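You operate a simulated robot arm through the tools that you are given. There is no shell and no other tool. Be economical: measure what you need, move in short steps, check, and stop when the job is done.

You run a simulated two-armed robot. Do the job below in one go: nothing can be reset, and whatever is moved stays where it is left.

Task
Pick up the tool holder labelled "257" from the left end of the white-legged bench with one hand, pass it to the other hand and put it on the shelf of the side table. Set down upright: tool holder.

It is judged by the outcome, as a careful person would: the job done as asked, and still so three seconds after it is handed in. It fails if anything else is knocked over, pushed out of place, dropped, spilled or broken.

Robot
Two 7-joint arms with two-finger parallel grippers on one trunk, on a base that drives. Base frame: it is fixed to the floor where the robot stands at the start and does not move with it; the origin is under the middle of the robot, x ahead of it, y to its left, z up; the surface under the hand at the start is at about z = 778. Readings come in mm, rad, newtons and seconds.
The left shoulder is at the start at [-82, 119, 851], the right one opposite. With the tool pointing down near the work surface each hand reaches from about 160 to 600 mm from the robot's upright axis, wherever it stands, measured 20 degrees to its own side. Places, roughly: shelf of the side table [-1900, 0, 300]. Payload 3.43 kg a hand.
Tool frame (each hand has its own): the origin (TCP) lies between the finger pads and is the grasp point; the fingertips stand 30 mm ahead of it; z points along the fingers, y is the line along which they close. The gripper opens to 94 mm. The fingers are 28 mm wide and 10 mm thick; the gripper's body (50 by 96 mm) begins 55 mm behind the TCP.
Orientation is that of the tool frame in the base frame, as a unit quaternion [x, y, z, w]. With the fingers straight down and closing along the base's y, the tool's x points along the base's -x, its y along +y and its z along -z.

Tools
- The arms move only by the tool jog_arm. It takes "left_rows", "right_rows" or both (then of equal length, played together; a hand with none holds still); each is a list of rows, each a list of 7 numbers: the turn, a rotation vector about the tool's x, y, z in degrees, then the shift along the tool's x, y, z in mm, then the finger opening in mm, from 0 to 94. In form: [[ax, ay, az, dx, dy, dz, jaw], ...]. A call has 1 to 12 rows; each row is the pose to reach, as a shift and turn from the pose commanded when the call began, along the tool's axes at that moment. A row lasts 0.2 s, in which the tool goes at most 50 mm and 0.15 rad; a call with a longer step from one row to the next is refused whole, and so is a gripper value outside its range. A pose out of reach is approached as far as the arm can. The call stops where the force on the tool passes 40 N (or 10 N more than at its start, if that is more) or the arm is blocked; 0.2 s more then pass. The fingers move at their own pace (about 153 mm/s each) and stop on an object; they squeeze with about 21 N. The grip force told is the motor's: it shows also when the fingers shut on nothing. Time passes only in rows, and 0.2 s behind the last, so rows that repeat a pose let the fingers close. The reply holds the time, the measured pose of the TCP, the force on the tool along the base axes, the opening and the grip force, in the units named above and with some noise, with the torque about the TCP (base axes, N m) and any sound that the robot's microphone picked up, and new pictures: "pictures" is both (left out), scene, wrist or none (wrist: the cameras of the hands that moved).
- Cameras (640 x 400 px; columns grow to the right, rows downward): "scene" is now at [27.9, 16, 1556.6]; the picture's right is [0.19, -0.98, 0.00], its down [-0.78, -0.15, -0.61] and it looks along [0.60, 0.12, -0.79] (base axes); focal length 275 px, centre (320, 200). "left" rides on the left gripper at [76, -14, -102] in its tool frame; the picture's right is [0.18, 0.98, 0.00], its down [-0.75, 0.14, -0.64] and it looks along [-0.63, 0.12, 0.77] (tool axes); focal length 243 px, centre (320, 200). "right" rides on the right gripper at [76, 14, -102] in its tool frame; the picture's right is [-0.18, 0.98, 0.00], its down [-0.75, -0.14, -0.64] and it looks along [-0.63, -0.12, 0.77] (tool axes); focal length 243 px, centre (320, 200). There is no depth. A picture from a camera that has moved, and an enlarged one, comes with that camera's place and axes in the base frame and with its lens.
- raise_lower(by): slides the trunk up (or, below 0, down) by that many mm; the arms and the scene camera ride with it, the base frame stays. It gives what a move gives, with no picture.
- drive_base(legs): drives the robot by 1 to 6 legs, each [ahead, left, turn to the left] in mm, mm and rad, along the robot's own axes; the way and the turn of a leg run together, so that a leg with both is an arc; at most 1500 mm and 3.142 rad a leg. The arms and the cameras ride along, it lands a little off, and it stops where it bumps. It gives what a move gives, and a new picture of the scene camera.
- pan_tilt(pan, tilt): turns the head with the scene camera to pan (to the left, within 2.496 rad either way) and tilt (down, from -0.506 to 1.204), counted from straight ahead of the robot. It gives what a move gives, and a new picture of the scene camera.
- enlarge(camera, box): a new picture of the part [left, top, right, bottom] of that camera's present view, enlarged. No time passes.
- finish_job(): hands the job in; it is judged then, once.

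Work in short steps. Places have to be worked out from the pictures, the camera data and where the tool is seen: move nearer, look again, correct. Check each grasp and each placing, and mend what went wrong. You have 120 turns and 260 pictures in all, those below and enlarged ones among them. Open the grippers and draw the arms clear of the work before you hand the job in, unless the task says otherwise; then end with one line.

The tools are called after ">>>" by a JSON object that holds its "method" and its "body". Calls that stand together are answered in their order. jog_arm: Moves the arms, as the interface text tells. Its arguments: {"type":"object","properties":{"left_rows":{"type":"array","items":{"type":"array","items":{"type":"number"}}},"right_rows":{"type":"array","items":{"type":"array","items":{"type":"number"}}},"pictures":{"type":"string","enum":["both","scene","wrist","none"]}},"required":[]} The other tools are called the same way: raise_lower (by) slides the trunk up or down; drive_base (legs) drives the base; pan_tilt (pan, tilt) turns the head that bears the scene camera; enlarge (camera, box) takes an enlarged picture of a part of a camera's view; finish_job () hands the job in.

At the start:

```text
time_s: 0.0
left_tcp_pos: [381.1, 199.1, 1078.5]
left_tcp_rot: [-0.001, 1.0, 0.001, 0.0]
left_contact_force: [0.2, -0.8, 0.2]
left_wrist_torque: [-0.01, 0.02, -0.04]
left_width: 94.1
left_grasp_force: 0.1
right_tcp_pos: [333.3, -147.2, 995.0]
right_tcp_rot: [0.0, 1.0, 0.0, 0.0]
right_contact_force: [-0.4, -0.8, 0.5]
right_wrist_torque: [-0.01, 0.0, -0.01]
right_width: 93.9
right_grasp_force: 0.1
trunk travel left (down, up): [-275.0, 60.0]
robot x, y, heading: [-0.2, 2.5, -0.0]
head pan, tilt: [0.19, 0.909]
```

scene: 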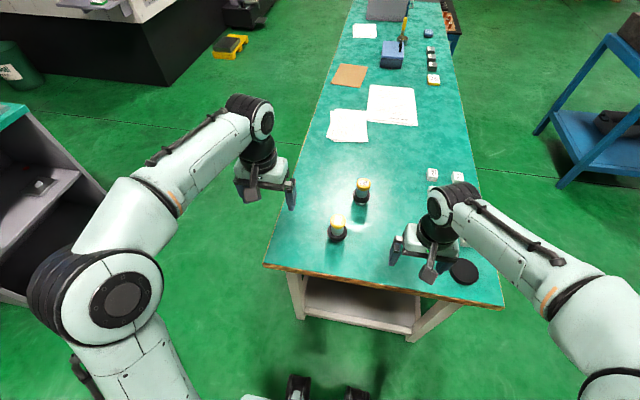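
right: 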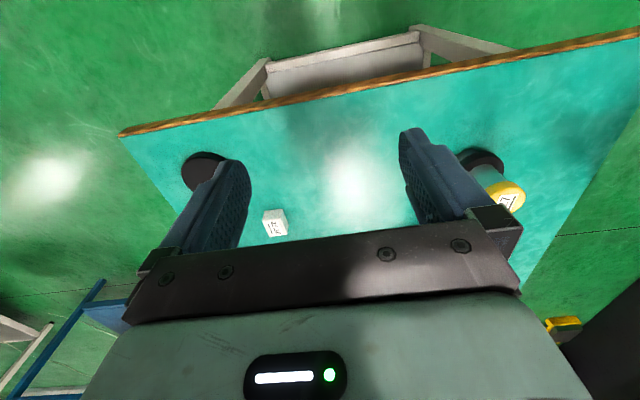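
left: 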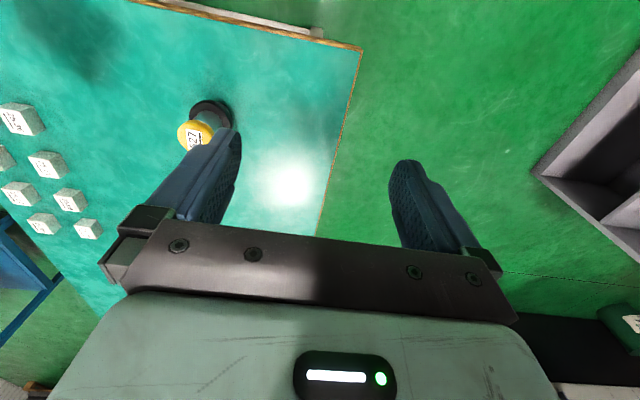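

I see two yellow-topped holders near the near end of the bench. I enlarge to read the labels.

>>> {"method": "enlarge", "body": {"camera": "scene", "box": [300, 160, 400, 250]}}

>>> {"method": "enlarge", "body": {"camera": "left", "box": [150, 80, 260, 170]}}

>>> {"method": "enlarge", "body": {"camera": "right", "box": [440, 130, 550, 230]}}

```text
4.44 times, centred on (350, 205) of scene
camera zoom: at [27.9, 16.0, 1556.6], right [0.19, -0.98, 0.0], down [-0.78, -0.15, -0.61], along [0.6, 0.12, -0.79], focal length 1223 px, centre (187, 178)
```

zoom: 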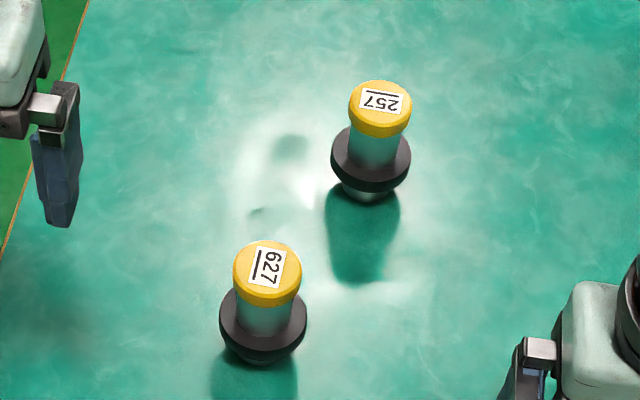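

```text
4.44 times, centred on (205, 125) of left
camera zoom: at [304.8, 184.9, 1181.3], right [-0.18, 0.98, 0.0], down [0.75, 0.14, 0.64], along [0.63, 0.12, -0.77], focal length 1078 px, centre (831, 533)
```

zoom: 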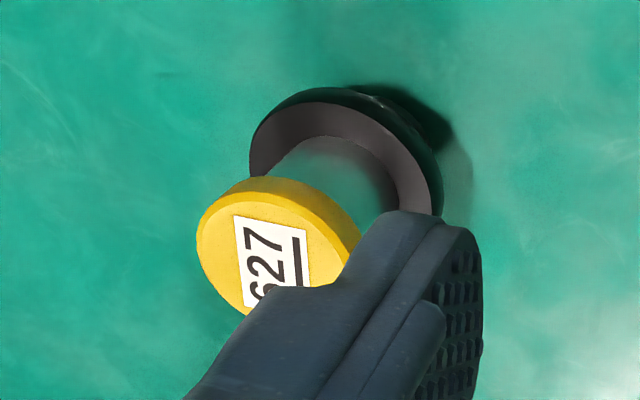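

```text
4.00 times, centred on (495, 180) of right
camera zoom: at [256.7, -130.8, 1098.0], right [0.18, 0.98, 0.0], down [0.75, -0.14, 0.64], along [0.63, -0.12, -0.77], focal length 970 px, centre (-380, 280)
```

zoom: 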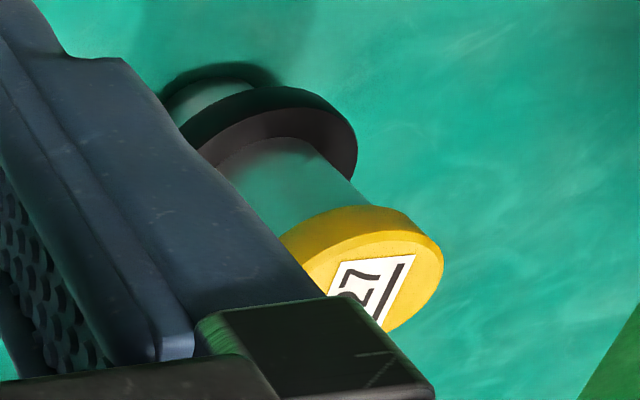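

The "257" holder is the farther one, near [634, -10], about 105 mm tall. Next I look at the side table behind, before deciding how to grasp.

>>> {"method": "pan_tilt", "body": {"pan": 2.49, "tilt": 0.5}}

>>> {"method": "pan_tilt", "body": {"pan": -2.49, "tilt": 0.5}}

```text
time_s: 2.1
left_tcp_pos: [381.1, 198.3, 1077.5]
left_tcp_rot: [0.0, 1.0, 0.0, 0.0]
left_contact_force: [-0.1, -0.4, 0.3]
left_wrist_torque: [-0.02, -0.01, 0.03]
left_width: 94.0
left_grasp_force: 0.1
right_tcp_pos: [332.0, -145.3, 995.2]
right_tcp_rot: [0.0, 1.0, 0.0, -0.001]
right_contact_force: [-0.3, 0.9, 1.3]
right_wrist_torque: [0.0, -0.01, 0.01]
right_width: 94.0
right_grasp_force: 0.0
trunk travel left (down, up): [-275.0, 60.0]
robot x, y, heading: [0.0, 2.8, -0.006]
head pan, tilt: [2.491, 0.499]
camera scene: at [-118.0, 57.0, 1591.1], right [0.61, 0.8, 0.0], down [0.38, -0.29, -0.88], along [-0.7, 0.53, -0.48], focal length 275 px, centre (320, 200)
```

scene: 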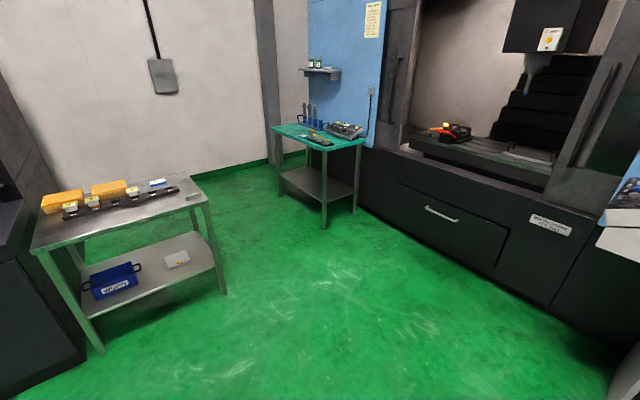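

```text
time_s: 6.0
left_tcp_pos: [380.6, 198.3, 1080.6]
left_tcp_rot: [-0.001, 1.0, -0.001, 0.001]
left_contact_force: [-0.6, -0.4, 0.5]
left_wrist_torque: [-0.01, 0.01, 0.01]
left_width: 94.1
left_grasp_force: 0.0
right_tcp_pos: [333.0, -146.3, 993.3]
right_tcp_rot: [0.0, 1.0, 0.0, 0.001]
right_contact_force: [-0.2, 0.5, 0.1]
right_wrist_torque: [0.02, -0.04, -0.03]
right_width: 94.1
right_grasp_force: 0.2
trunk travel left (down, up): [-275.0, 60.0]
robot x, y, heading: [-0.6, -2.1, -0.004]
head pan, tilt: [-2.491, 0.499]
camera scene: at [-118.1, -53.4, 1591.1], right [-0.61, 0.8, 0.0], down [0.38, 0.29, -0.88], along [-0.7, -0.53, -0.48], focal length 275 px, centre (320, 200)
```

scene: 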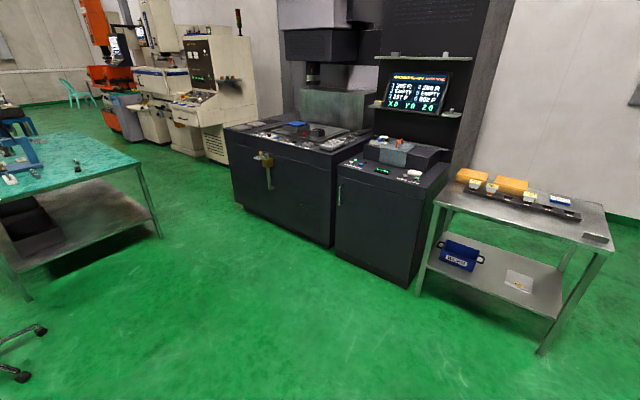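

The side table's shelf (z≈300) lies under a top at z≈840. Its front edge is at x≈-1660, and it holds a blue bin and a white item, with free space in the front middle. I drive a bit ahead and right so the left hand can reach 257.

>>> {"method": "pan_tilt", "body": {"pan": 0.0, "tilt": 0.9}}

>>> {"method": "drive_base", "body": {"legs": [[120, -100, 0]]}}

```text
time_s: 8.3
left_tcp_pos: [380.1, 198.2, 1078.7]
left_tcp_rot: [0.0, 1.0, 0.001, 0.0]
left_contact_force: [0.3, -0.3, -0.9]
left_wrist_torque: [0.01, -0.01, 0.01]
left_width: 94.0
left_grasp_force: 0.0
right_tcp_pos: [332.8, -147.1, 995.7]
right_tcp_rot: [-0.001, 1.0, 0.0, 0.0]
right_contact_force: [0.1, -0.4, -0.2]
right_wrist_torque: [0.03, 0.0, 0.0]
right_width: 93.9
right_grasp_force: 0.1
trunk travel left (down, up): [-275.0, 60.0]
robot x, y, heading: [0.2, -0.9, 0.007]
head pan, tilt: [0.0, 0.901]
camera scene: at [29.8, 1.7, 1557.3], right [0.0, -1.0, 0.0], down [-0.78, 0.0, -0.62], along [0.62, 0.0, -0.78], focal length 275 px, centre (320, 200)
```

scene: 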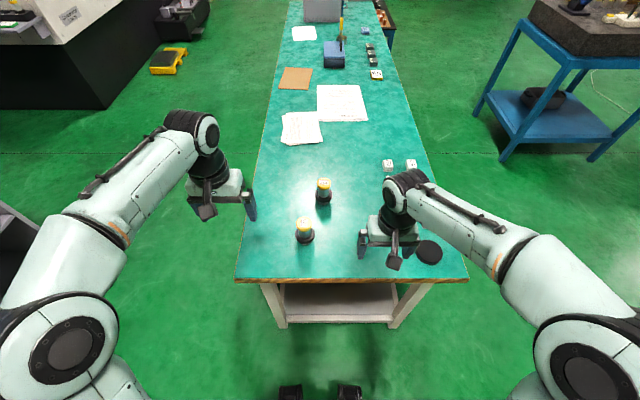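

```text
time_s: 9.8
left_tcp_pos: [500.4, 100.3, 1079.9]
left_tcp_rot: [-0.001, 1.0, 0.0, 0.0]
left_contact_force: [-0.2, -0.6, 0.7]
left_wrist_torque: [0.02, -0.01, -0.01]
left_width: 93.9
left_grasp_force: 0.1
right_tcp_pos: [453.0, -245.4, 994.5]
right_tcp_rot: [0.0, 1.0, 0.0, 0.0]
right_contact_force: [-0.5, -0.3, -0.3]
right_wrist_torque: [0.05, 0.01, 0.01]
right_width: 94.0
right_grasp_force: 0.1
trunk travel left (down, up): [-275.0, 60.0]
robot x, y, heading: [117.6, -101.7, 0.001]
head pan, tilt: [0.0, 0.901]
camera scene: at [150.1, -97.4, 1557.2], right [0.0, -1.0, 0.0], down [-0.78, 0.0, -0.62], along [0.62, 0.0, -0.78], focal length 275 px, centre (320, 200)
```

scene: 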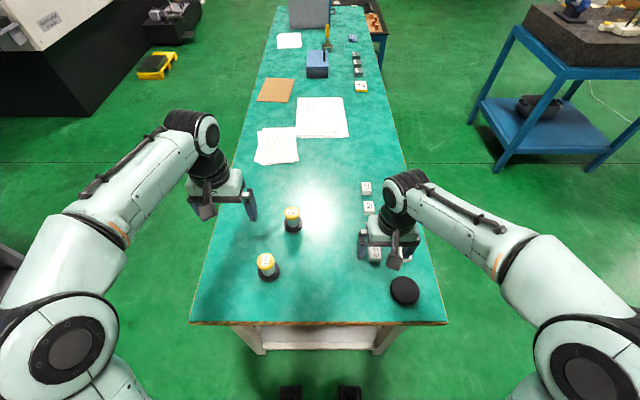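

Driven cleanly. I enlarge to re-measure 257.

>>> {"method": "enlarge", "body": {"camera": "scene", "box": [240, 190, 340, 290]}}

>>> {"method": "enlarge", "body": {"camera": "left", "box": [0, 0, 640, 400]}}

```text
4.00 times, centred on (290, 240) of scene
camera zoom: at [150.1, -97.4, 1557.2], right [0.0, -1.0, 0.0], down [-0.78, 0.0, -0.62], along [0.62, 0.0, -0.78], focal length 1101 px, centre (440, 40)
```

zoom: 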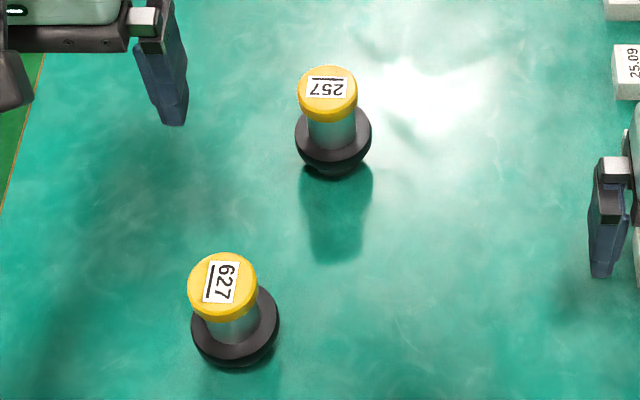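

```text
1.00 times, centred on (320, 200) of left (not enlarged: the box is as wide or as high as the picture)
camera zoom: at [424.8, 86.1, 1181.3], right [-0.19, 0.98, 0.0], down [0.75, 0.14, 0.64], along [0.63, 0.12, -0.77], focal length 243 px, centre (320, 200)
```

zoom: 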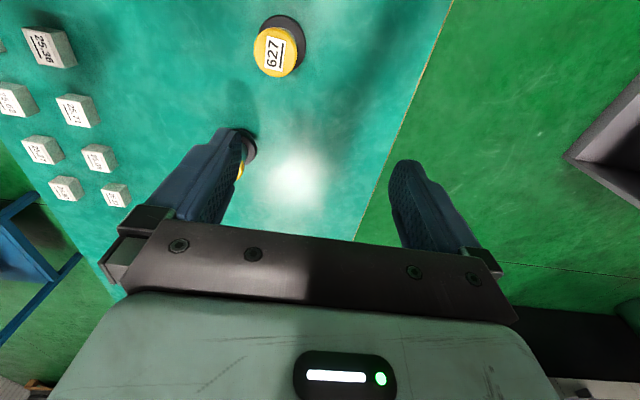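

257 stands at about [641, -11] with its cap top near z≈880. I move the left hand above it at z≈980.

>>> {"method": "jog_arm", "body": {"left_rows": [[0, 0, 0, -35, -28, 0, 94], [0, 0, 0, -70, -56, 10, 94], [0, 0, 0, -105, -84, 40, 94], [0, 0, 0, -130, -105, 70, 94], [0, 0, 0, -140, -111, 100, 94], [0, 0, 0, -140, -111, 100, 94]], "pictures": "both"}}

```text
refused: row 3 steps farther than a row can; nothing moved
```

The step was slightly too long, so I respace the rows.

>>> {"method": "jog_arm", "body": {"left_rows": [[0, 0, 0, -28, -22, 10, 94], [0, 0, 0, -56, -44, 25, 94], [0, 0, 0, -84, -66, 45, 94], [0, 0, 0, -112, -88, 65, 94], [0, 0, 0, -140, -111, 85, 94], [0, 0, 0, -140, -111, 100, 94], [0, 0, 0, -140, -111, 100, 94]], "pictures": "both"}}

```text
time_s: 11.4
left_tcp_pos: [641.3, -11.0, 979.5]
left_tcp_rot: [-0.002, 1.0, 0.0, 0.0]
left_contact_force: [0.1, 1.3, -0.2]
left_wrist_torque: [0.02, -0.02, 0.0]
left_width: 93.8
left_grasp_force: 0.1
right_tcp_pos: [451.8, -246.2, 994.6]
right_tcp_rot: [-0.001, 1.0, 0.0, -0.001]
right_contact_force: [0.5, -0.2, -0.4]
right_wrist_torque: [0.0, 0.01, 0.0]
right_width: 94.1
right_grasp_force: 0.2
trunk travel left (down, up): [-275.0, 60.0]
robot x, y, heading: [118.5, -100.3, 0.001]
head pan, tilt: [0.0, 0.901]
camera scene: at [150.1, -97.5, 1557.3], right [0.0, -1.0, 0.0], down [-0.78, 0.0, -0.62], along [0.62, 0.0, -0.78], focal length 275 px, centre (320, 200)
camera left: at [564.4, -24.9, 1081.7], right [-0.19, 0.98, 0.0], down [0.75, 0.14, 0.64], along [0.63, 0.12, -0.77], focal length 243 px, centre (320, 200)
```

scene: 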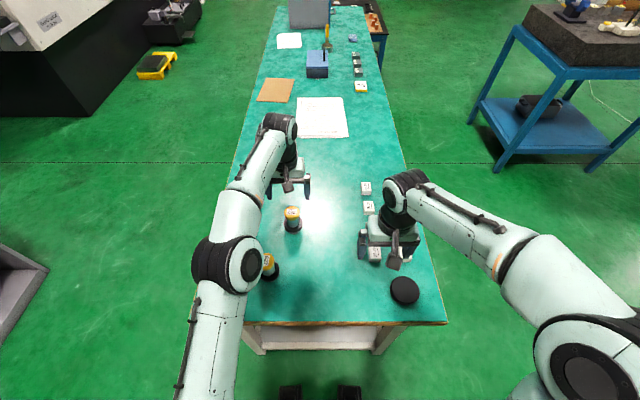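
left: 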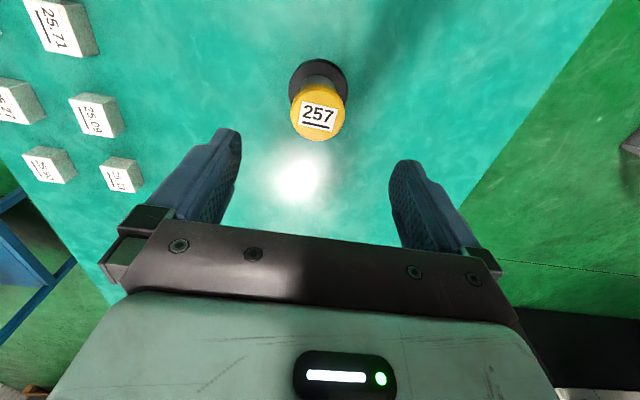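

The cap is centred at about [639, -12]. I descend to put the fingertips just around the cap, then check.

>>> {"method": "jog_arm", "body": {"left_rows": [[0, 0, 0, 1, -1, 30, 94], [0, 0, 0, 2, -1, 60, 94], [0, 0, 0, 2, -1, 82, 94], [0, 0, 0, 2, -1, 82, 94]], "pictures": "both"}}

>>> {"method": "enlarge", "body": {"camera": "scene", "box": [240, 140, 360, 240]}}

```text
time_s: 12.4
left_tcp_pos: [638.5, -11.0, 899.0]
left_tcp_rot: [-0.001, 1.0, 0.0, 0.0]
left_contact_force: [-0.3, -0.4, -0.1]
left_wrist_torque: [0.01, 0.0, -0.04]
left_width: 94.1
left_grasp_force: 0.1
right_tcp_pos: [452.5, -246.2, 995.9]
right_tcp_rot: [0.0, 1.0, 0.0, 0.0]
right_contact_force: [-0.2, -0.2, 0.8]
right_wrist_torque: [0.04, 0.0, 0.01]
right_width: 94.2
right_grasp_force: 0.0
trunk travel left (down, up): [-275.0, 60.0]
robot x, y, heading: [118.5, -98.9, 0.004]
head pan, tilt: [0.0, 0.901]
camera scene: at [149.6, -97.2, 1557.3], right [0.0, -1.0, 0.0], down [-0.78, 0.0, -0.62], along [0.62, 0.0, -0.78], focal length 275 px, centre (320, 200)
camera left: at [562.4, -25.2, 999.9], right [-0.19, 0.98, 0.0], down [0.75, 0.14, 0.64], along [0.63, 0.12, -0.77], focal length 243 px, centre (320, 200)
```

scene: 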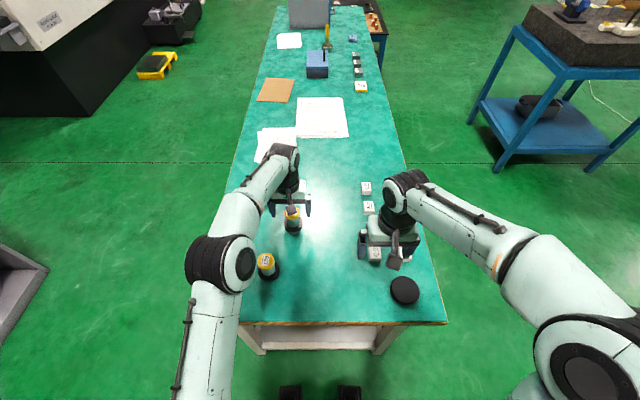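
left: 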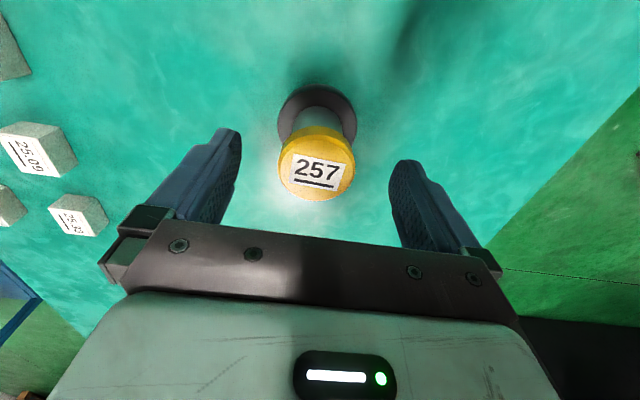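

```text
4.00 times, centred on (300, 190) of scene
camera zoom: at [149.6, -97.2, 1557.3], right [0.0, -1.0, 0.0], down [-0.78, 0.0, -0.62], along [0.62, 0.0, -0.78], focal length 1101 px, centre (400, 240)
```

zoom: 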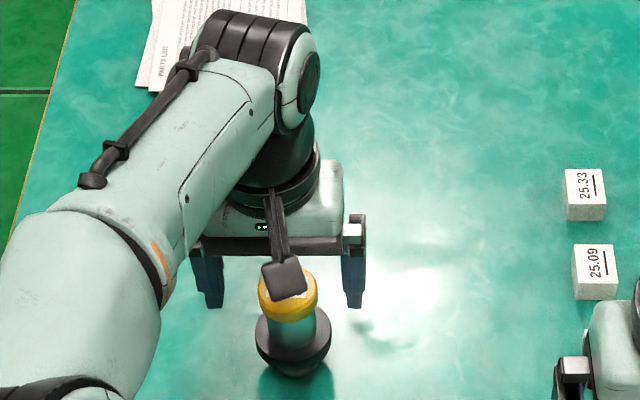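

The cap is centred between the fingers with its top near 881, and the flange is near 800, leaving a body of about 60 mm for the second hand. I lower 11 mm and close.

>>> {"method": "jog_arm", "body": {"left_rows": [[0, 0, 0, 0, -1, 11, 94], [0, 0, 0, 0, -1, 11, 60], [0, 0, 0, 0, -1, 11, 30], [0, 0, 0, 0, -1, 11, 30], [0, 0, 0, 0, -1, 11, 30]], "pictures": "wrist"}}

```text
time_s: 13.7
left_tcp_pos: [640.3, -12.2, 886.8]
left_tcp_rot: [0.001, 1.0, 0.0, 0.0]
left_contact_force: [-0.6, -0.3, 1.1]
left_wrist_torque: [-0.06, 0.0, 0.01]
left_width: 45.3
left_grasp_force: 20.9
right_tcp_pos: [452.2, -244.7, 996.2]
right_tcp_rot: [-0.001, 1.0, 0.0, 0.0]
right_contact_force: [0.8, 0.4, 0.2]
right_wrist_torque: [-0.01, -0.02, 0.02]
right_width: 94.0
right_grasp_force: 0.1
trunk travel left (down, up): [-275.0, 60.0]
robot x, y, heading: [116.6, -101.8, 0.003]
head pan, tilt: [0.0, 0.901]
camera left: at [562.8, -26.5, 989.0], right [-0.19, 0.98, 0.0], down [0.75, 0.14, 0.64], along [0.63, 0.12, -0.77], focal length 243 px, centre (320, 200)
```

left: 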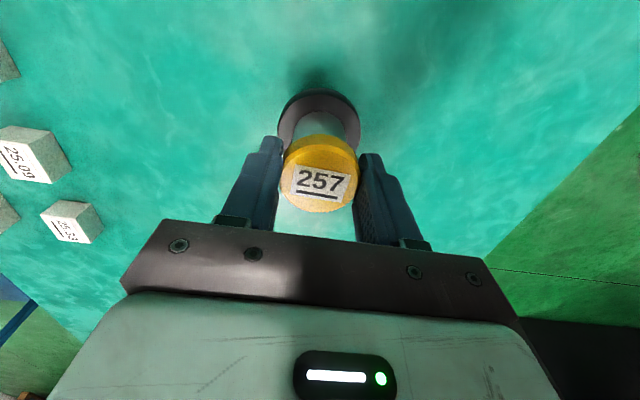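

The cap is gripped at 45 mm with 21 N. I lift straight up 200 mm.

>>> {"method": "jog_arm", "body": {"left_rows": [[0, 0, 0, 0, 0, -15, 30], [0, 0, 0, 0, 0, -40, 30], [0, 0, 0, 0, 0, -80, 30], [0, 0, 0, 0, 0, -120, 30], [0, 0, 0, 0, 0, -160, 30], [0, 0, 0, 0, 0, -200, 30], [0, 0, 0, 0, 0, -200, 30]], "pictures": "both"}}

```text
time_s: 15.2
left_tcp_pos: [611.5, -7.8, 1069.6]
left_tcp_rot: [0.0, 1.0, 0.0, 0.0]
left_contact_force: [0.7, -0.1, -4.8]
left_wrist_torque: [0.01, 0.01, -0.01]
left_width: 45.0
left_grasp_force: 21.5
left hand out of reach, approached as far as the arm can: row 5, 6, 7
right_tcp_pos: [453.4, -244.2, 994.1]
right_tcp_rot: [-0.001, 1.0, 0.0, 0.0]
right_contact_force: [-0.3, 0.2, 0.2]
right_wrist_torque: [0.01, 0.03, 0.04]
right_width: 94.0
right_grasp_force: 0.1
trunk travel left (down, up): [-275.0, 60.0]
robot x, y, heading: [118.7, -100.4, -0.001]
head pan, tilt: [0.0, 0.901]
camera scene: at [150.1, -97.0, 1557.2], right [0.0, -1.0, 0.0], down [-0.78, 0.0, -0.62], along [0.62, 0.0, -0.78], focal length 275 px, centre (320, 200)
camera left: at [536.9, -21.4, 1171.6], right [-0.19, 0.98, 0.0], down [0.75, 0.14, 0.64], along [0.63, 0.12, -0.77], focal length 243 px, centre (320, 200)
```

scene: 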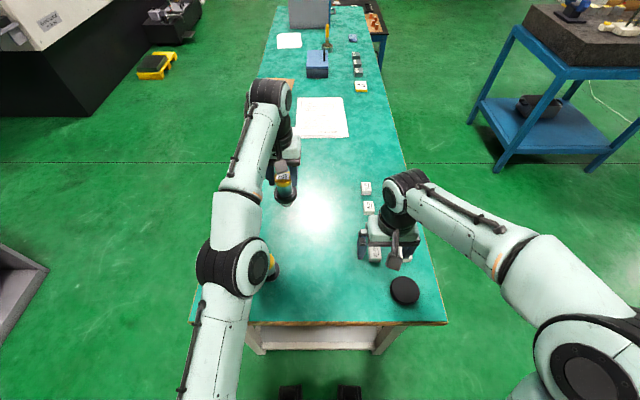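
left: 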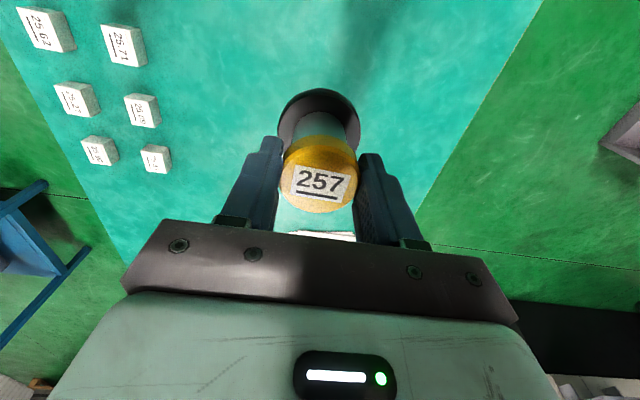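

The holder is lifted about 180 mm and held at 45 mm. I back away from the bench into free space for the handover.

>>> {"method": "drive_base", "body": {"legs": [[-550, 0, 0]]}}

```text
time_s: 18.4
left_tcp_pos: [66.9, -9.5, 1069.0]
left_tcp_rot: [0.003, 1.0, 0.0, 0.0]
left_contact_force: [-0.4, 0.4, -4.3]
left_wrist_torque: [0.01, 0.02, 0.04]
left_width: 45.0
left_grasp_force: 21.1
right_tcp_pos: [-93.2, -246.4, 994.8]
right_tcp_rot: [0.002, 1.0, 0.0, 0.0]
right_contact_force: [-0.8, 0.0, 0.1]
right_wrist_torque: [0.02, -0.01, -0.04]
right_width: 93.9
right_grasp_force: 0.0
trunk travel left (down, up): [-275.0, 60.0]
robot x, y, heading: [-428.1, -95.7, -0.006]
head pan, tilt: [0.0, 0.901]
camera scene: at [-396.4, -96.2, 1557.3], right [0.0, -1.0, 0.0], down [-0.78, 0.0, -0.62], along [0.62, 0.0, -0.78], focal length 275 px, centre (320, 200)
```

scene: 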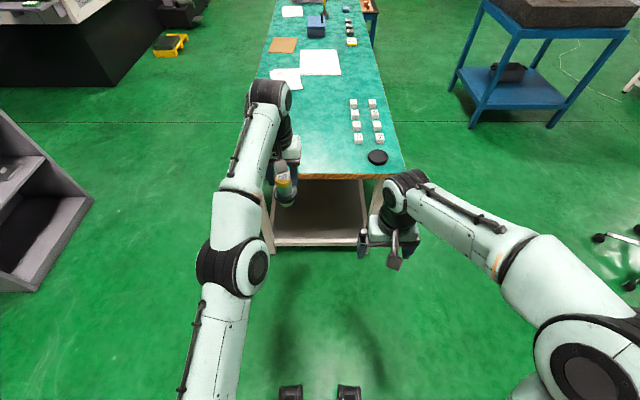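

The robot is now clear of the bench. I swing the right hand into a horizontal pose, fingers pointing forward-left with the camera side up, in two steps, keeping it away from the left hand.

>>> {"method": "jog_arm", "body": {"right_rows": [[-5.56, 2.3, 5.56, -10, -5, 0, 94], [-11.12, 4.6, 11.12, -20, -10, 0, 94], [-16.68, 6.9, 16.68, -30, -15, 0, 94], [-22.24, 9.2, 22.24, -40, -20, 0, 94], [-27.8, 11.5, 27.8, -50, -25, 0, 94], [-33.36, 13.8, 33.36, -60, -30, 0, 94], [-38.92, 16.1, 38.92, -70, -35, 0, 94], [-44.48, 18.4, 44.48, -80, -40, 0, 94], [-50.04, 20.7, 50.04, -80, -40, 0, 94], [-55.6, 23.0, 55.6, -80, -40, 0, 94], [-61.16, 25.3, 61.16, -80, -40, 0, 94], [-66.72, 27.6, 66.72, -80, -40, 0, 94]], "pictures": "scene"}}

```text
time_s: 21.0
left_tcp_pos: [66.9, -9.8, 1069.3]
left_tcp_rot: [0.003, 1.0, 0.001, 0.0]
left_contact_force: [0.0, -0.3, -3.7]
left_wrist_torque: [0.01, 0.0, 0.0]
left_width: 45.3
left_grasp_force: 21.4
right_tcp_pos: [-13.9, -287.7, 996.6]
right_tcp_rot: [0.516, 0.652, 0.515, -0.211]
right_contact_force: [-0.5, -0.1, 0.9]
right_wrist_torque: [0.04, -0.01, -0.01]
right_width: 94.0
right_grasp_force: 0.1
trunk travel left (down, up): [-275.0, 60.0]
robot x, y, heading: [-425.7, -101.7, -0.001]
head pan, tilt: [0.0, 0.901]
camera scene: at [-396.3, -96.3, 1557.3], right [0.0, -1.0, 0.0], down [-0.78, 0.0, -0.62], along [0.62, 0.0, -0.78], focal length 275 px, centre (320, 200)
```

scene: 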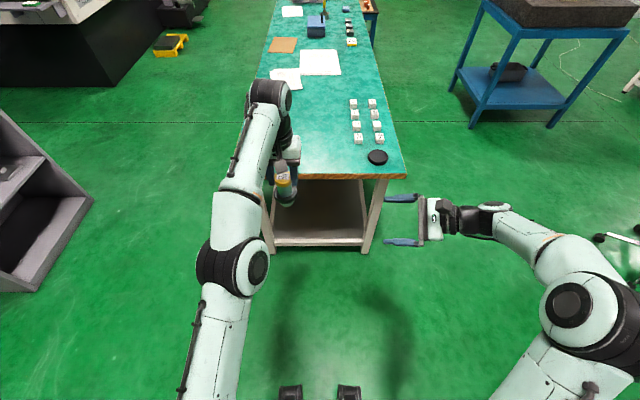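

That works with no reach limit. I finish the turn.

>>> {"method": "jog_arm", "body": {"right_rows": [[-5.67, 2.35, 5.67, 0, 0, 0, 94], [-11.35, 4.7, 11.35, 0, 0, 0, 94], [-17.0, 7.05, 17.0, 0, 0, 0, 94], [-22.7, 9.4, 22.7, 0, 0, 0, 94], [-28.35, 11.75, 28.35, 0, 0, 0, 94], [-34.0, 14.1, 34.0, 0, 0, 0, 94], [-34.0, 14.1, 34.0, 0, 0, 0, 94]], "pictures": "both"}}

>>> {"method": "enlarge", "body": {"camera": "scene", "box": [220, 120, 360, 220]}}

```text
time_s: 22.6
left_tcp_pos: [67.3, -9.3, 1068.5]
left_tcp_rot: [0.003, 1.0, 0.0, 0.001]
left_contact_force: [-0.1, -0.4, -3.5]
left_wrist_torque: [0.0, 0.02, 0.01]
left_width: 45.0
left_grasp_force: 21.3
right_tcp_pos: [-15.4, -287.0, 994.8]
right_tcp_rot: [0.653, 0.27, 0.654, -0.269]
right_contact_force: [0.4, -0.3, -0.5]
right_wrist_torque: [0.01, -0.01, -0.01]
right_width: 93.9
right_grasp_force: 0.0
trunk travel left (down, up): [-275.0, 60.0]
robot x, y, heading: [-423.7, -100.1, -0.006]
head pan, tilt: [0.0, 0.901]
camera scene: at [-396.0, -96.3, 1557.3], right [0.0, -1.0, 0.0], down [-0.78, 0.0, -0.62], along [0.62, 0.0, -0.78], focal length 275 px, centre (320, 200)
camera right: at [-76.8, -367.0, 1071.7], right [0.69, -0.7, -0.18], down [-0.55, -0.35, -0.75], along [0.46, 0.62, -0.63], focal length 243 px, centre (320, 200)
```

scene: 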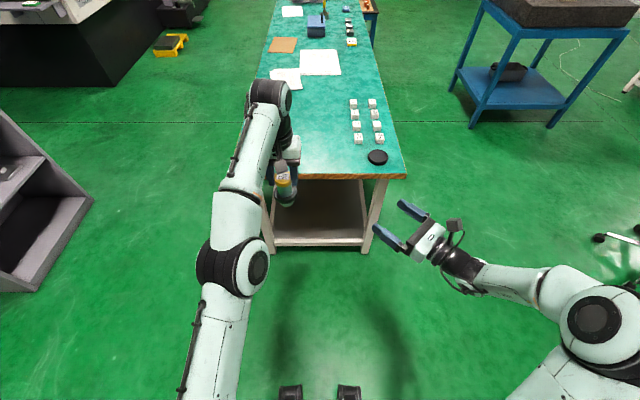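
right: 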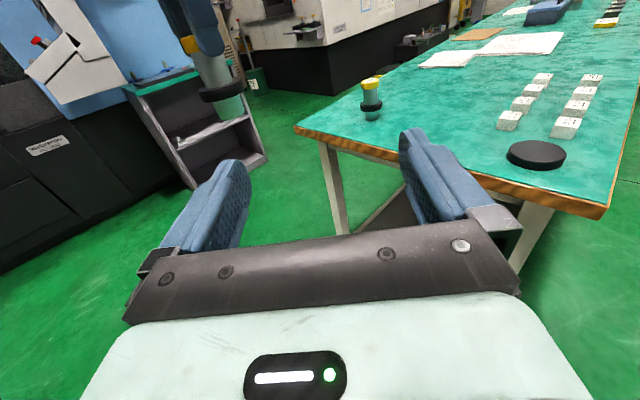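

```text
4.00 times, centred on (290, 170) of scene
camera zoom: at [-396.0, -96.3, 1557.3], right [0.0, -1.0, 0.0], down [-0.78, 0.0, -0.62], along [0.62, 0.0, -0.78], focal length 1101 px, centre (440, 320)
```

zoom: 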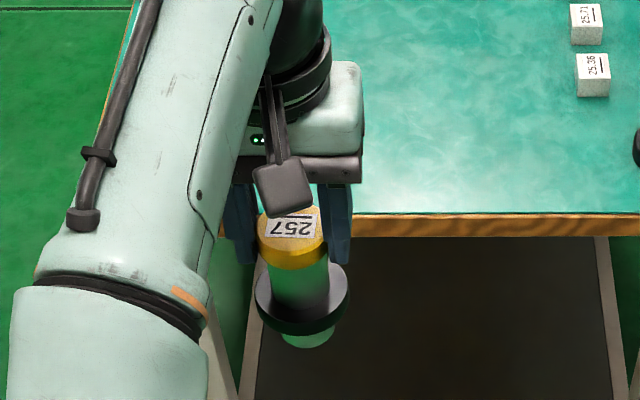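

The right hand is now horizontal. From its camera the held holder's flange is at z≈996 and the cap bottom at about 1052, so the body between is free. I bring the right hand to a standoff 110 mm short, at z≈1019.

>>> {"method": "jog_arm", "body": {"right_rows": [[0, 0, 0, 5, -28, 29, 94], [0, 0, 0, 10, -56, 58, 94], [0, 0, 0, 15, -84, 87, 94], [0, 0, 0, 20, -112, 116, 94], [0, 0, 0, 24, -138, 143, 94], [0, 0, 0, 24, -138, 143, 94]], "pictures": "both"}}

>>> {"method": "enlarge", "body": {"camera": "right", "box": [240, 0, 400, 140]}}

```text
time_s: 24.0
left_tcp_pos: [67.5, -10.5, 1070.1]
left_tcp_rot: [0.002, 1.0, 0.0, 0.0]
left_contact_force: [0.2, -0.7, -3.8]
left_wrist_torque: [-0.02, 0.01, -0.07]
left_width: 45.3
left_grasp_force: 20.8
right_tcp_pos: [-10.5, -87.3, 1019.1]
right_tcp_rot: [0.654, 0.27, 0.654, -0.269]
right_contact_force: [0.5, 0.1, -0.8]
right_wrist_torque: [-0.02, -0.02, -0.01]
right_width: 94.1
right_grasp_force: 0.1
trunk travel left (down, up): [-275.0, 60.0]
robot x, y, heading: [-424.9, -96.8, -0.005]
head pan, tilt: [0.0, 0.901]
camera scene: at [-396.2, -96.7, 1557.3], right [0.0, -1.0, 0.0], down [-0.78, 0.0, -0.62], along [0.62, 0.0, -0.78], focal length 275 px, centre (320, 200)
camera right: at [-73.0, -167.8, 1095.4], right [0.69, -0.7, -0.18], down [-0.55, -0.35, -0.75], along [0.46, 0.62, -0.63], focal length 243 px, centre (320, 200)
```

scene: 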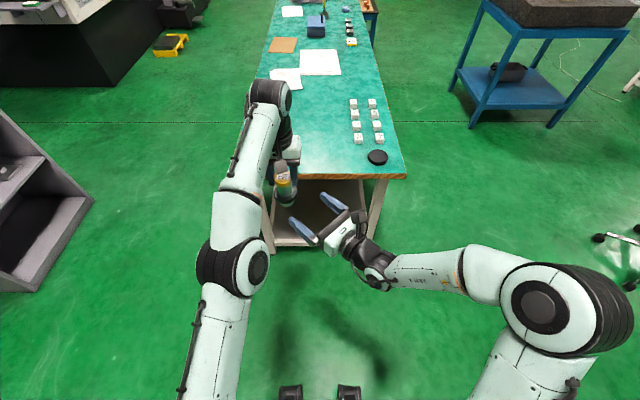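
right: 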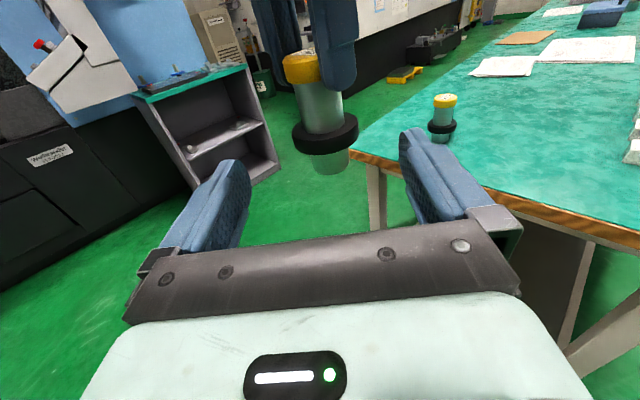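

```text
2.86 times, centred on (320, 70) of right
camera zoom: at [-73.0, -167.8, 1095.4], right [0.69, -0.7, -0.18], down [-0.55, -0.35, -0.75], along [0.46, 0.62, -0.63], focal length 693 px, centre (320, 571)
```

zoom: 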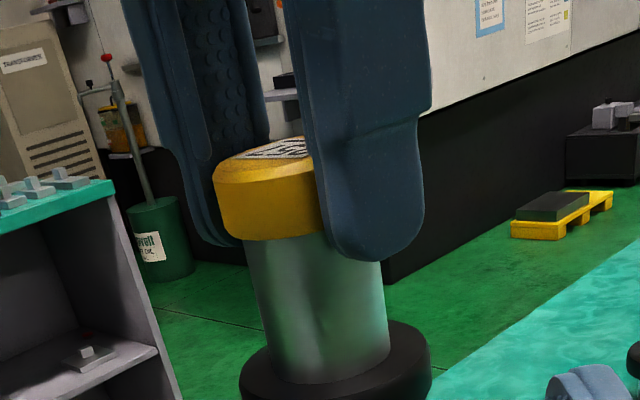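

The gap between flange (~1009) and left fingertips (~1039) is tight for a 45° approach. I turn the right hand to point along +y, so its fingers pass beside the left fingers, and take a standoff at z≈1029.

>>> {"method": "jog_arm", "body": {"right_rows": [[7.5, 0, 0, 2, 13, 5, 94], [15, 0, 0, 4, 26, 10, 94], [22.5, 0, 0, 6, 39, 15, 94], [30, 0, 0, 8, 52, 20, 94], [37.5, 0, 0, 10, 65, 26, 94], [45, 0, 0, 10, 78, 31.5, 94], [45, 0, 0, 10, 78, 31.5, 94]], "pictures": "both"}}

>>> {"method": "enlarge", "body": {"camera": "right", "box": [240, 0, 400, 140]}}

```text
time_s: 25.6
left_tcp_pos: [66.9, -7.8, 1068.7]
left_tcp_rot: [0.003, 1.0, 0.0, 0.0]
left_contact_force: [-0.2, -0.4, -4.5]
left_wrist_torque: [0.02, 0.01, -0.02]
left_width: 45.3
left_grasp_force: 21.0
right_tcp_pos: [65.3, -120.4, 1028.9]
right_tcp_rot: [0.501, 0.501, 0.5, -0.498]
right_contact_force: [0.2, -0.3, 0.1]
right_wrist_torque: [-0.01, 0.01, 0.01]
right_width: 94.1
right_grasp_force: 0.1
trunk travel left (down, up): [-275.0, 60.0]
robot x, y, heading: [-423.7, -97.2, -0.005]
head pan, tilt: [0.0, 0.901]
camera scene: at [-396.7, -96.2, 1557.3], right [0.0, -1.0, 0.0], down [-0.78, 0.0, -0.62], along [0.62, 0.0, -0.78], focal length 275 px, centre (320, 200)
camera right: at [80.8, -221.3, 1105.7], right [0.98, 0.0, -0.18], down [-0.14, -0.64, -0.75], along [-0.12, 0.77, -0.63], focal length 243 px, centre (320, 200)
```

scene: 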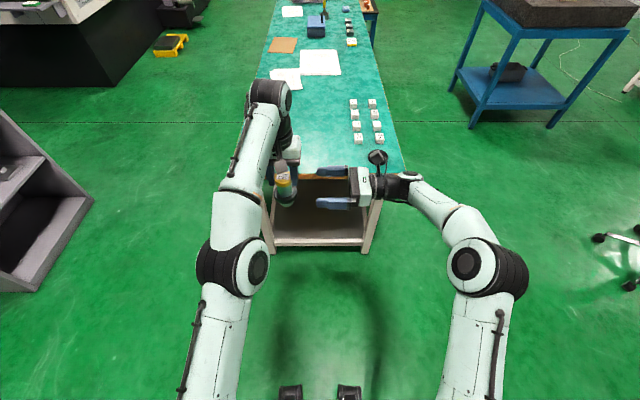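
right: 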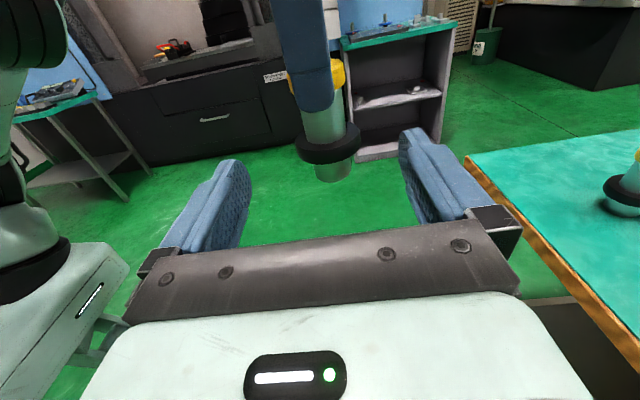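

```text
2.86 times, centred on (320, 70) of right
camera zoom: at [80.8, -221.3, 1105.7], right [0.98, 0.0, -0.18], down [-0.14, -0.64, -0.75], along [-0.12, 0.77, -0.63], focal length 693 px, centre (320, 571)
```

zoom: 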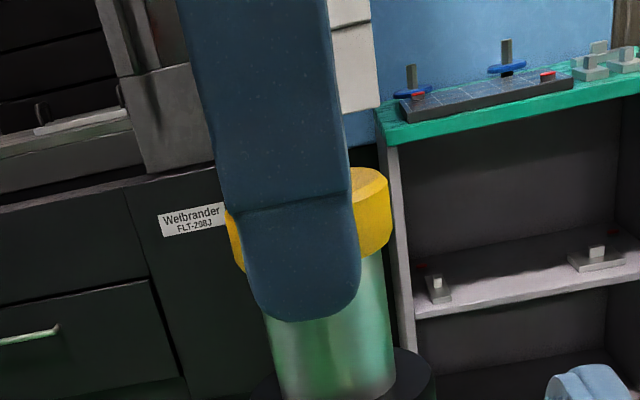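

The holder axis is at x≈67, aligned with the right hand. I advance 110 mm along the fingers with the jaws open.

>>> {"method": "jog_arm", "body": {"right_rows": [[0, 0, 0, 0, 1, 30, 94], [0, 0, 0, 0, 2, 60, 94], [0, 0, 0, 0, 2, 90, 94], [0, 0, 0, 0, 2, 110, 94], [0, 0, 0, 0, 2, 110, 94]], "pictures": "both"}}

>>> {"method": "enlarge", "body": {"camera": "scene", "box": [220, 120, 380, 220]}}

```text
time_s: 26.8
left_tcp_pos: [67.1, -9.9, 1069.7]
left_tcp_rot: [0.002, 1.0, 0.0, 0.0]
left_contact_force: [-0.5, 0.0, -3.6]
left_wrist_torque: [0.0, 0.0, -0.02]
left_width: 44.8
left_grasp_force: 20.7
right_tcp_pos: [68.4, -10.2, 1028.3]
right_tcp_rot: [0.501, 0.5, 0.5, -0.499]
right_contact_force: [-0.1, 0.2, -0.3]
right_wrist_torque: [-0.02, -0.02, 0.02]
right_width: 93.9
right_grasp_force: 0.1
trunk travel left (down, up): [-275.0, 60.0]
robot x, y, heading: [-425.0, -99.2, -0.005]
head pan, tilt: [0.0, 0.901]
camera scene: at [-396.1, -96.4, 1557.3], right [0.0, -1.0, 0.0], down [-0.78, 0.0, -0.62], along [0.62, 0.0, -0.78], focal length 275 px, centre (320, 200)
camera right: at [83.5, -112.0, 1104.8], right [0.98, 0.0, -0.18], down [-0.14, -0.64, -0.75], along [-0.12, 0.77, -0.63], focal length 243 px, centre (320, 200)
```

scene: 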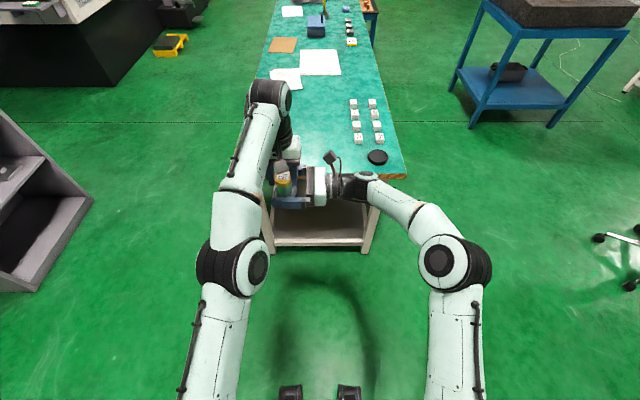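
right: 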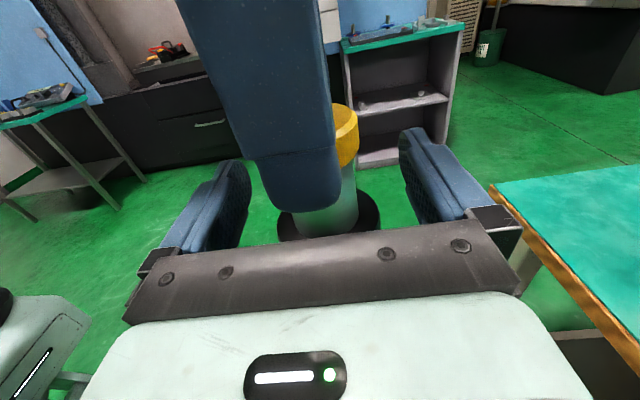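

```text
4.00 times, centred on (300, 170) of scene
camera zoom: at [-396.1, -96.4, 1557.3], right [0.0, -1.0, 0.0], down [-0.78, 0.0, -0.62], along [0.62, 0.0, -0.78], focal length 1101 px, centre (400, 320)
```

zoom: 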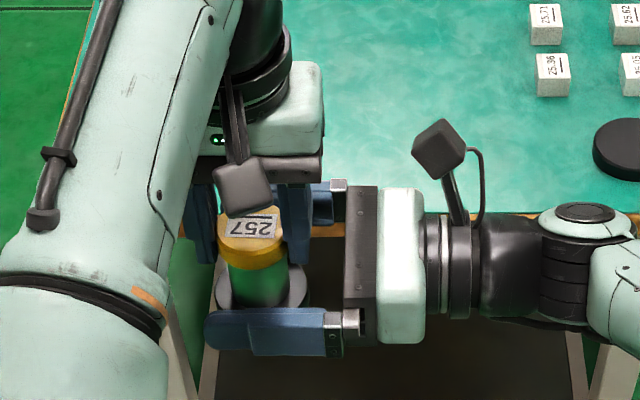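

The body is centred between the right fingers, above the flange and beneath the cap. I close the right hand.

>>> {"method": "jog_arm", "body": {"right_rows": [[0, 0, 0, 0, 0, 0, 65], [0, 0, 0, 0, 0, 0, 40], [0, 0, 0, 0, 0, 0, 25], [0, 0, 0, 0, 0, 0, 20], [0, 0, 0, 0, 0, 0, 20]], "pictures": "wrist"}}

>>> {"method": "enlarge", "body": {"camera": "scene", "box": [220, 120, 380, 220]}}

```text
time_s: 28.0
left_tcp_pos: [67.3, -9.0, 1068.6]
left_tcp_rot: [0.003, 1.0, 0.0, 0.0]
left_contact_force: [2.7, -0.7, -3.3]
left_wrist_torque: [0.0, -0.1, 0.02]
left_width: 45.2
left_grasp_force: 20.7
right_tcp_pos: [69.1, -10.8, 1027.7]
right_tcp_rot: [0.501, 0.499, 0.501, -0.499]
right_contact_force: [-2.4, 0.2, 1.2]
right_wrist_torque: [-0.01, 0.05, 0.02]
right_width: 42.4
right_grasp_force: 21.5
trunk travel left (down, up): [-275.0, 60.0]
robot x, y, heading: [-424.4, -96.1, -0.003]
head pan, tilt: [0.0, 0.901]
camera right: at [83.4, -111.9, 1104.7], right [0.98, 0.0, -0.18], down [-0.14, -0.64, -0.75], along [-0.12, 0.77, -0.63], focal length 243 px, centre (320, 200)
```

right: 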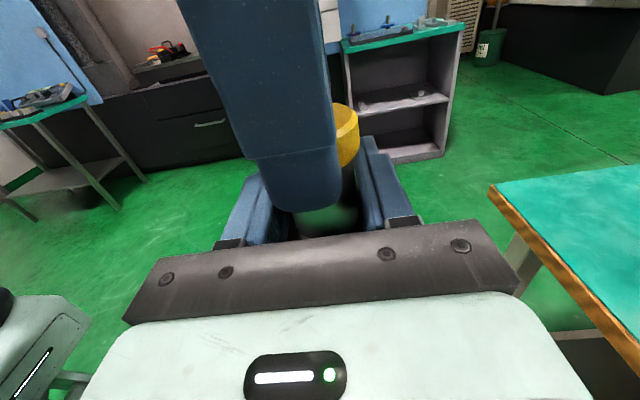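

```text
4.00 times, centred on (300, 170) of scene
camera zoom: at [-396.1, -96.2, 1557.3], right [0.0, -1.0, 0.0], down [-0.78, 0.0, -0.62], along [0.62, 0.0, -0.78], focal length 1101 px, centre (400, 320)
```

zoom: 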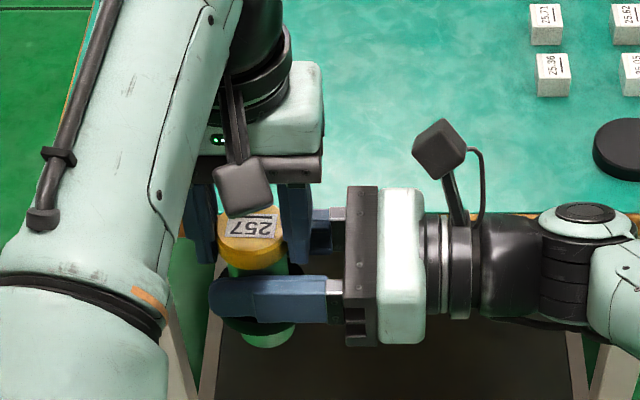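

Right grip reads 42 mm and 21 N. I open the left jaws only to 64 mm, so they stay clear of the right palm, and then lower the right hand with the holder out from under them.

>>> {"method": "jog_arm", "body": {"left_rows": [[0, 0, 0, 0, 0, 0, 55], [0, 0, 0, 0, 0, 0, 64], [0, 0, 0, 0, 0, 0, 64]], "pictures": "none"}}

>>> {"method": "jog_arm", "body": {"right_rows": [[0, 0, 0, -15, 0, 0, 20], [0, 0, 0, -35, 0, 0, 20], [0, 0, 0, -65, 0, 0, 20], [0, 0, 0, -90, 0, 0, 20], [0, 0, 0, -90, 0, 0, 20]], "pictures": "both"}}

```text
time_s: 28.8
left_tcp_pos: [68.1, -10.0, 1069.8]
left_tcp_rot: [0.002, 1.0, 0.0, 0.0]
left_contact_force: [0.2, 0.2, 0.1]
left_wrist_torque: [0.0, -0.01, 0.0]
left_width: 63.8
left_grasp_force: 0.1
right_tcp_pos: [68.8, -10.6, 1027.2]
right_tcp_rot: [0.501, 0.5, 0.5, -0.499]
right_contact_force: [-0.1, -0.9, -0.1]
right_wrist_torque: [-0.01, 0.01, 0.02]
right_width: 42.2
right_grasp_force: 20.7
trunk travel left (down, up): [-275.0, 60.0]
robot x, y, heading: [-424.7, -96.4, -0.002]
head pan, tilt: [0.0, 0.901]
```

```text
time_s: 30.0
left_tcp_pos: [66.9, -9.2, 1070.0]
left_tcp_rot: [0.002, 1.0, 0.0, 0.001]
left_contact_force: [0.3, 0.2, -0.8]
left_wrist_torque: [-0.01, -0.02, -0.02]
left_width: 64.0
left_grasp_force: 0.0
right_tcp_pos: [69.8, -10.3, 937.5]
right_tcp_rot: [0.501, 0.5, 0.501, -0.498]
right_contact_force: [0.2, 0.7, -0.9]
right_wrist_torque: [0.01, 0.01, -0.01]
right_width: 42.0
right_grasp_force: 21.0
trunk travel left (down, up): [-275.0, 60.0]
robot x, y, heading: [-426.7, -96.6, -0.002]
head pan, tilt: [0.0, 0.901]
camera scene: at [-396.2, -96.1, 1557.3], right [0.0, -1.0, 0.0], down [-0.78, 0.0, -0.62], along [0.62, 0.0, -0.78], focal length 275 px, centre (320, 200)
camera right: at [83.5, -111.9, 1014.8], right [0.98, 0.0, -0.18], down [-0.14, -0.64, -0.75], along [-0.11, 0.77, -0.63], focal length 243 px, centre (320, 200)
```

scene: 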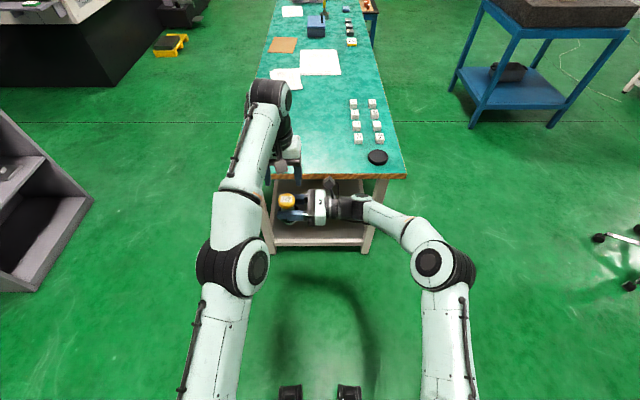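
right: 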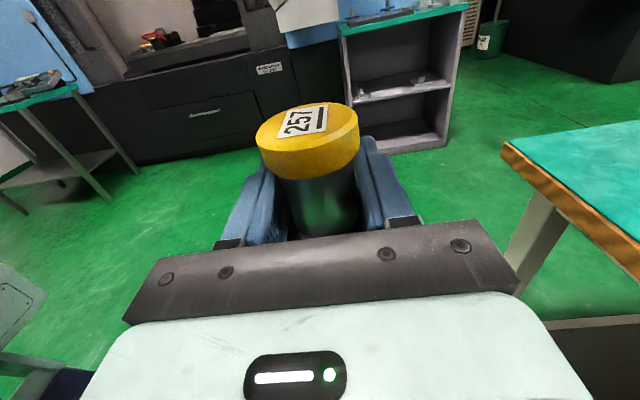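

The handover is done: right holds the holder alone and upright, with its TCP about 67 mm above the holder's bottom. I tuck the left arm back and turn the right hand back to the 45° direction while pulling it in.

>>> {"method": "jog_arm", "body": {"left_rows": [[0, 0, 0, 38, 21, 0, 64], [0, 0, 0, 76, 42, 0, 64], [0, 0, 0, 114, 63, 0, 64], [0, 0, 0, 152, 84, 0, 64], [0, 0, 0, 190, 105, 0, 64], [0, 0, 0, 228, 126, 0, 64], [0, 0, 0, 260, 145, 0, 64], [0, 0, 0, 260, 145, 0, 64]], "pictures": "none"}}

>>> {"method": "jog_arm", "body": {"right_rows": [[-7.5, 0, 0, 0, -10, -15, 20], [-15, 0, 0, 0, -20, -30, 20], [-22.5, 0, 0, 0, -30, -45, 20], [-30, 0, 0, 0, -40, -60, 20], [-37.5, 0, 0, 0, -50, -75, 20], [-45, 0, 0, 0, -60, -90, 20], [-45, 0, 0, 0, -60, -90, 20]], "pictures": "scene"}}

```text
time_s: 31.8
left_tcp_pos: [-190.2, 135.4, 1069.2]
left_tcp_rot: [0.002, 1.0, -0.001, 0.0]
left_contact_force: [-0.3, 0.5, 0.2]
left_wrist_torque: [-0.01, -0.02, 0.02]
left_width: 64.1
left_grasp_force: 0.0
right_tcp_pos: [69.6, -11.4, 938.1]
right_tcp_rot: [0.501, 0.5, 0.5, -0.499]
right_contact_force: [0.7, 0.5, 0.2]
right_wrist_torque: [0.01, 0.03, 0.0]
right_width: 42.1
right_grasp_force: 21.5
trunk travel left (down, up): [-275.0, 60.0]
robot x, y, heading: [-426.8, -98.4, -0.01]
head pan, tilt: [0.0, 0.901]
```

```text
time_s: 33.4
left_tcp_pos: [-192.2, 136.9, 1069.6]
left_tcp_rot: [0.002, 1.0, 0.0, 0.001]
left_contact_force: [0.0, 0.6, 0.1]
left_wrist_torque: [0.0, -0.02, 0.0]
left_width: 63.8
left_grasp_force: 0.1
right_tcp_pos: [9.0, -100.9, 938.1]
right_tcp_rot: [0.654, 0.271, 0.653, -0.269]
right_contact_force: [0.5, -0.7, 0.1]
right_wrist_torque: [-0.01, 0.03, -0.02]
right_width: 42.0
right_grasp_force: 20.5
trunk travel left (down, up): [-275.0, 60.0]
robot x, y, heading: [-425.8, -98.3, -0.003]
head pan, tilt: [0.0, 0.901]
camera scene: at [-395.9, -96.3, 1557.3], right [0.0, -1.0, 0.0], down [-0.78, 0.0, -0.62], along [0.62, 0.0, -0.78], focal length 275 px, centre (320, 200)
```

scene: 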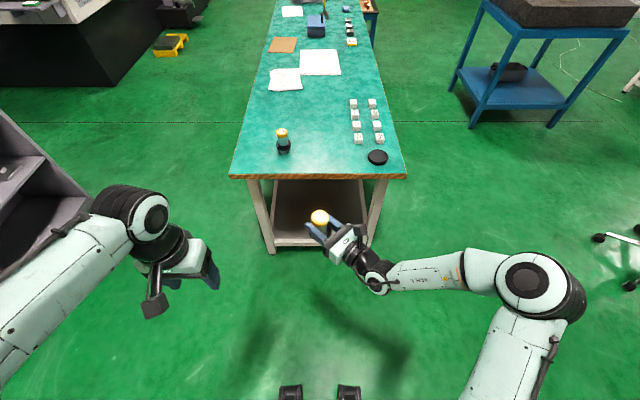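

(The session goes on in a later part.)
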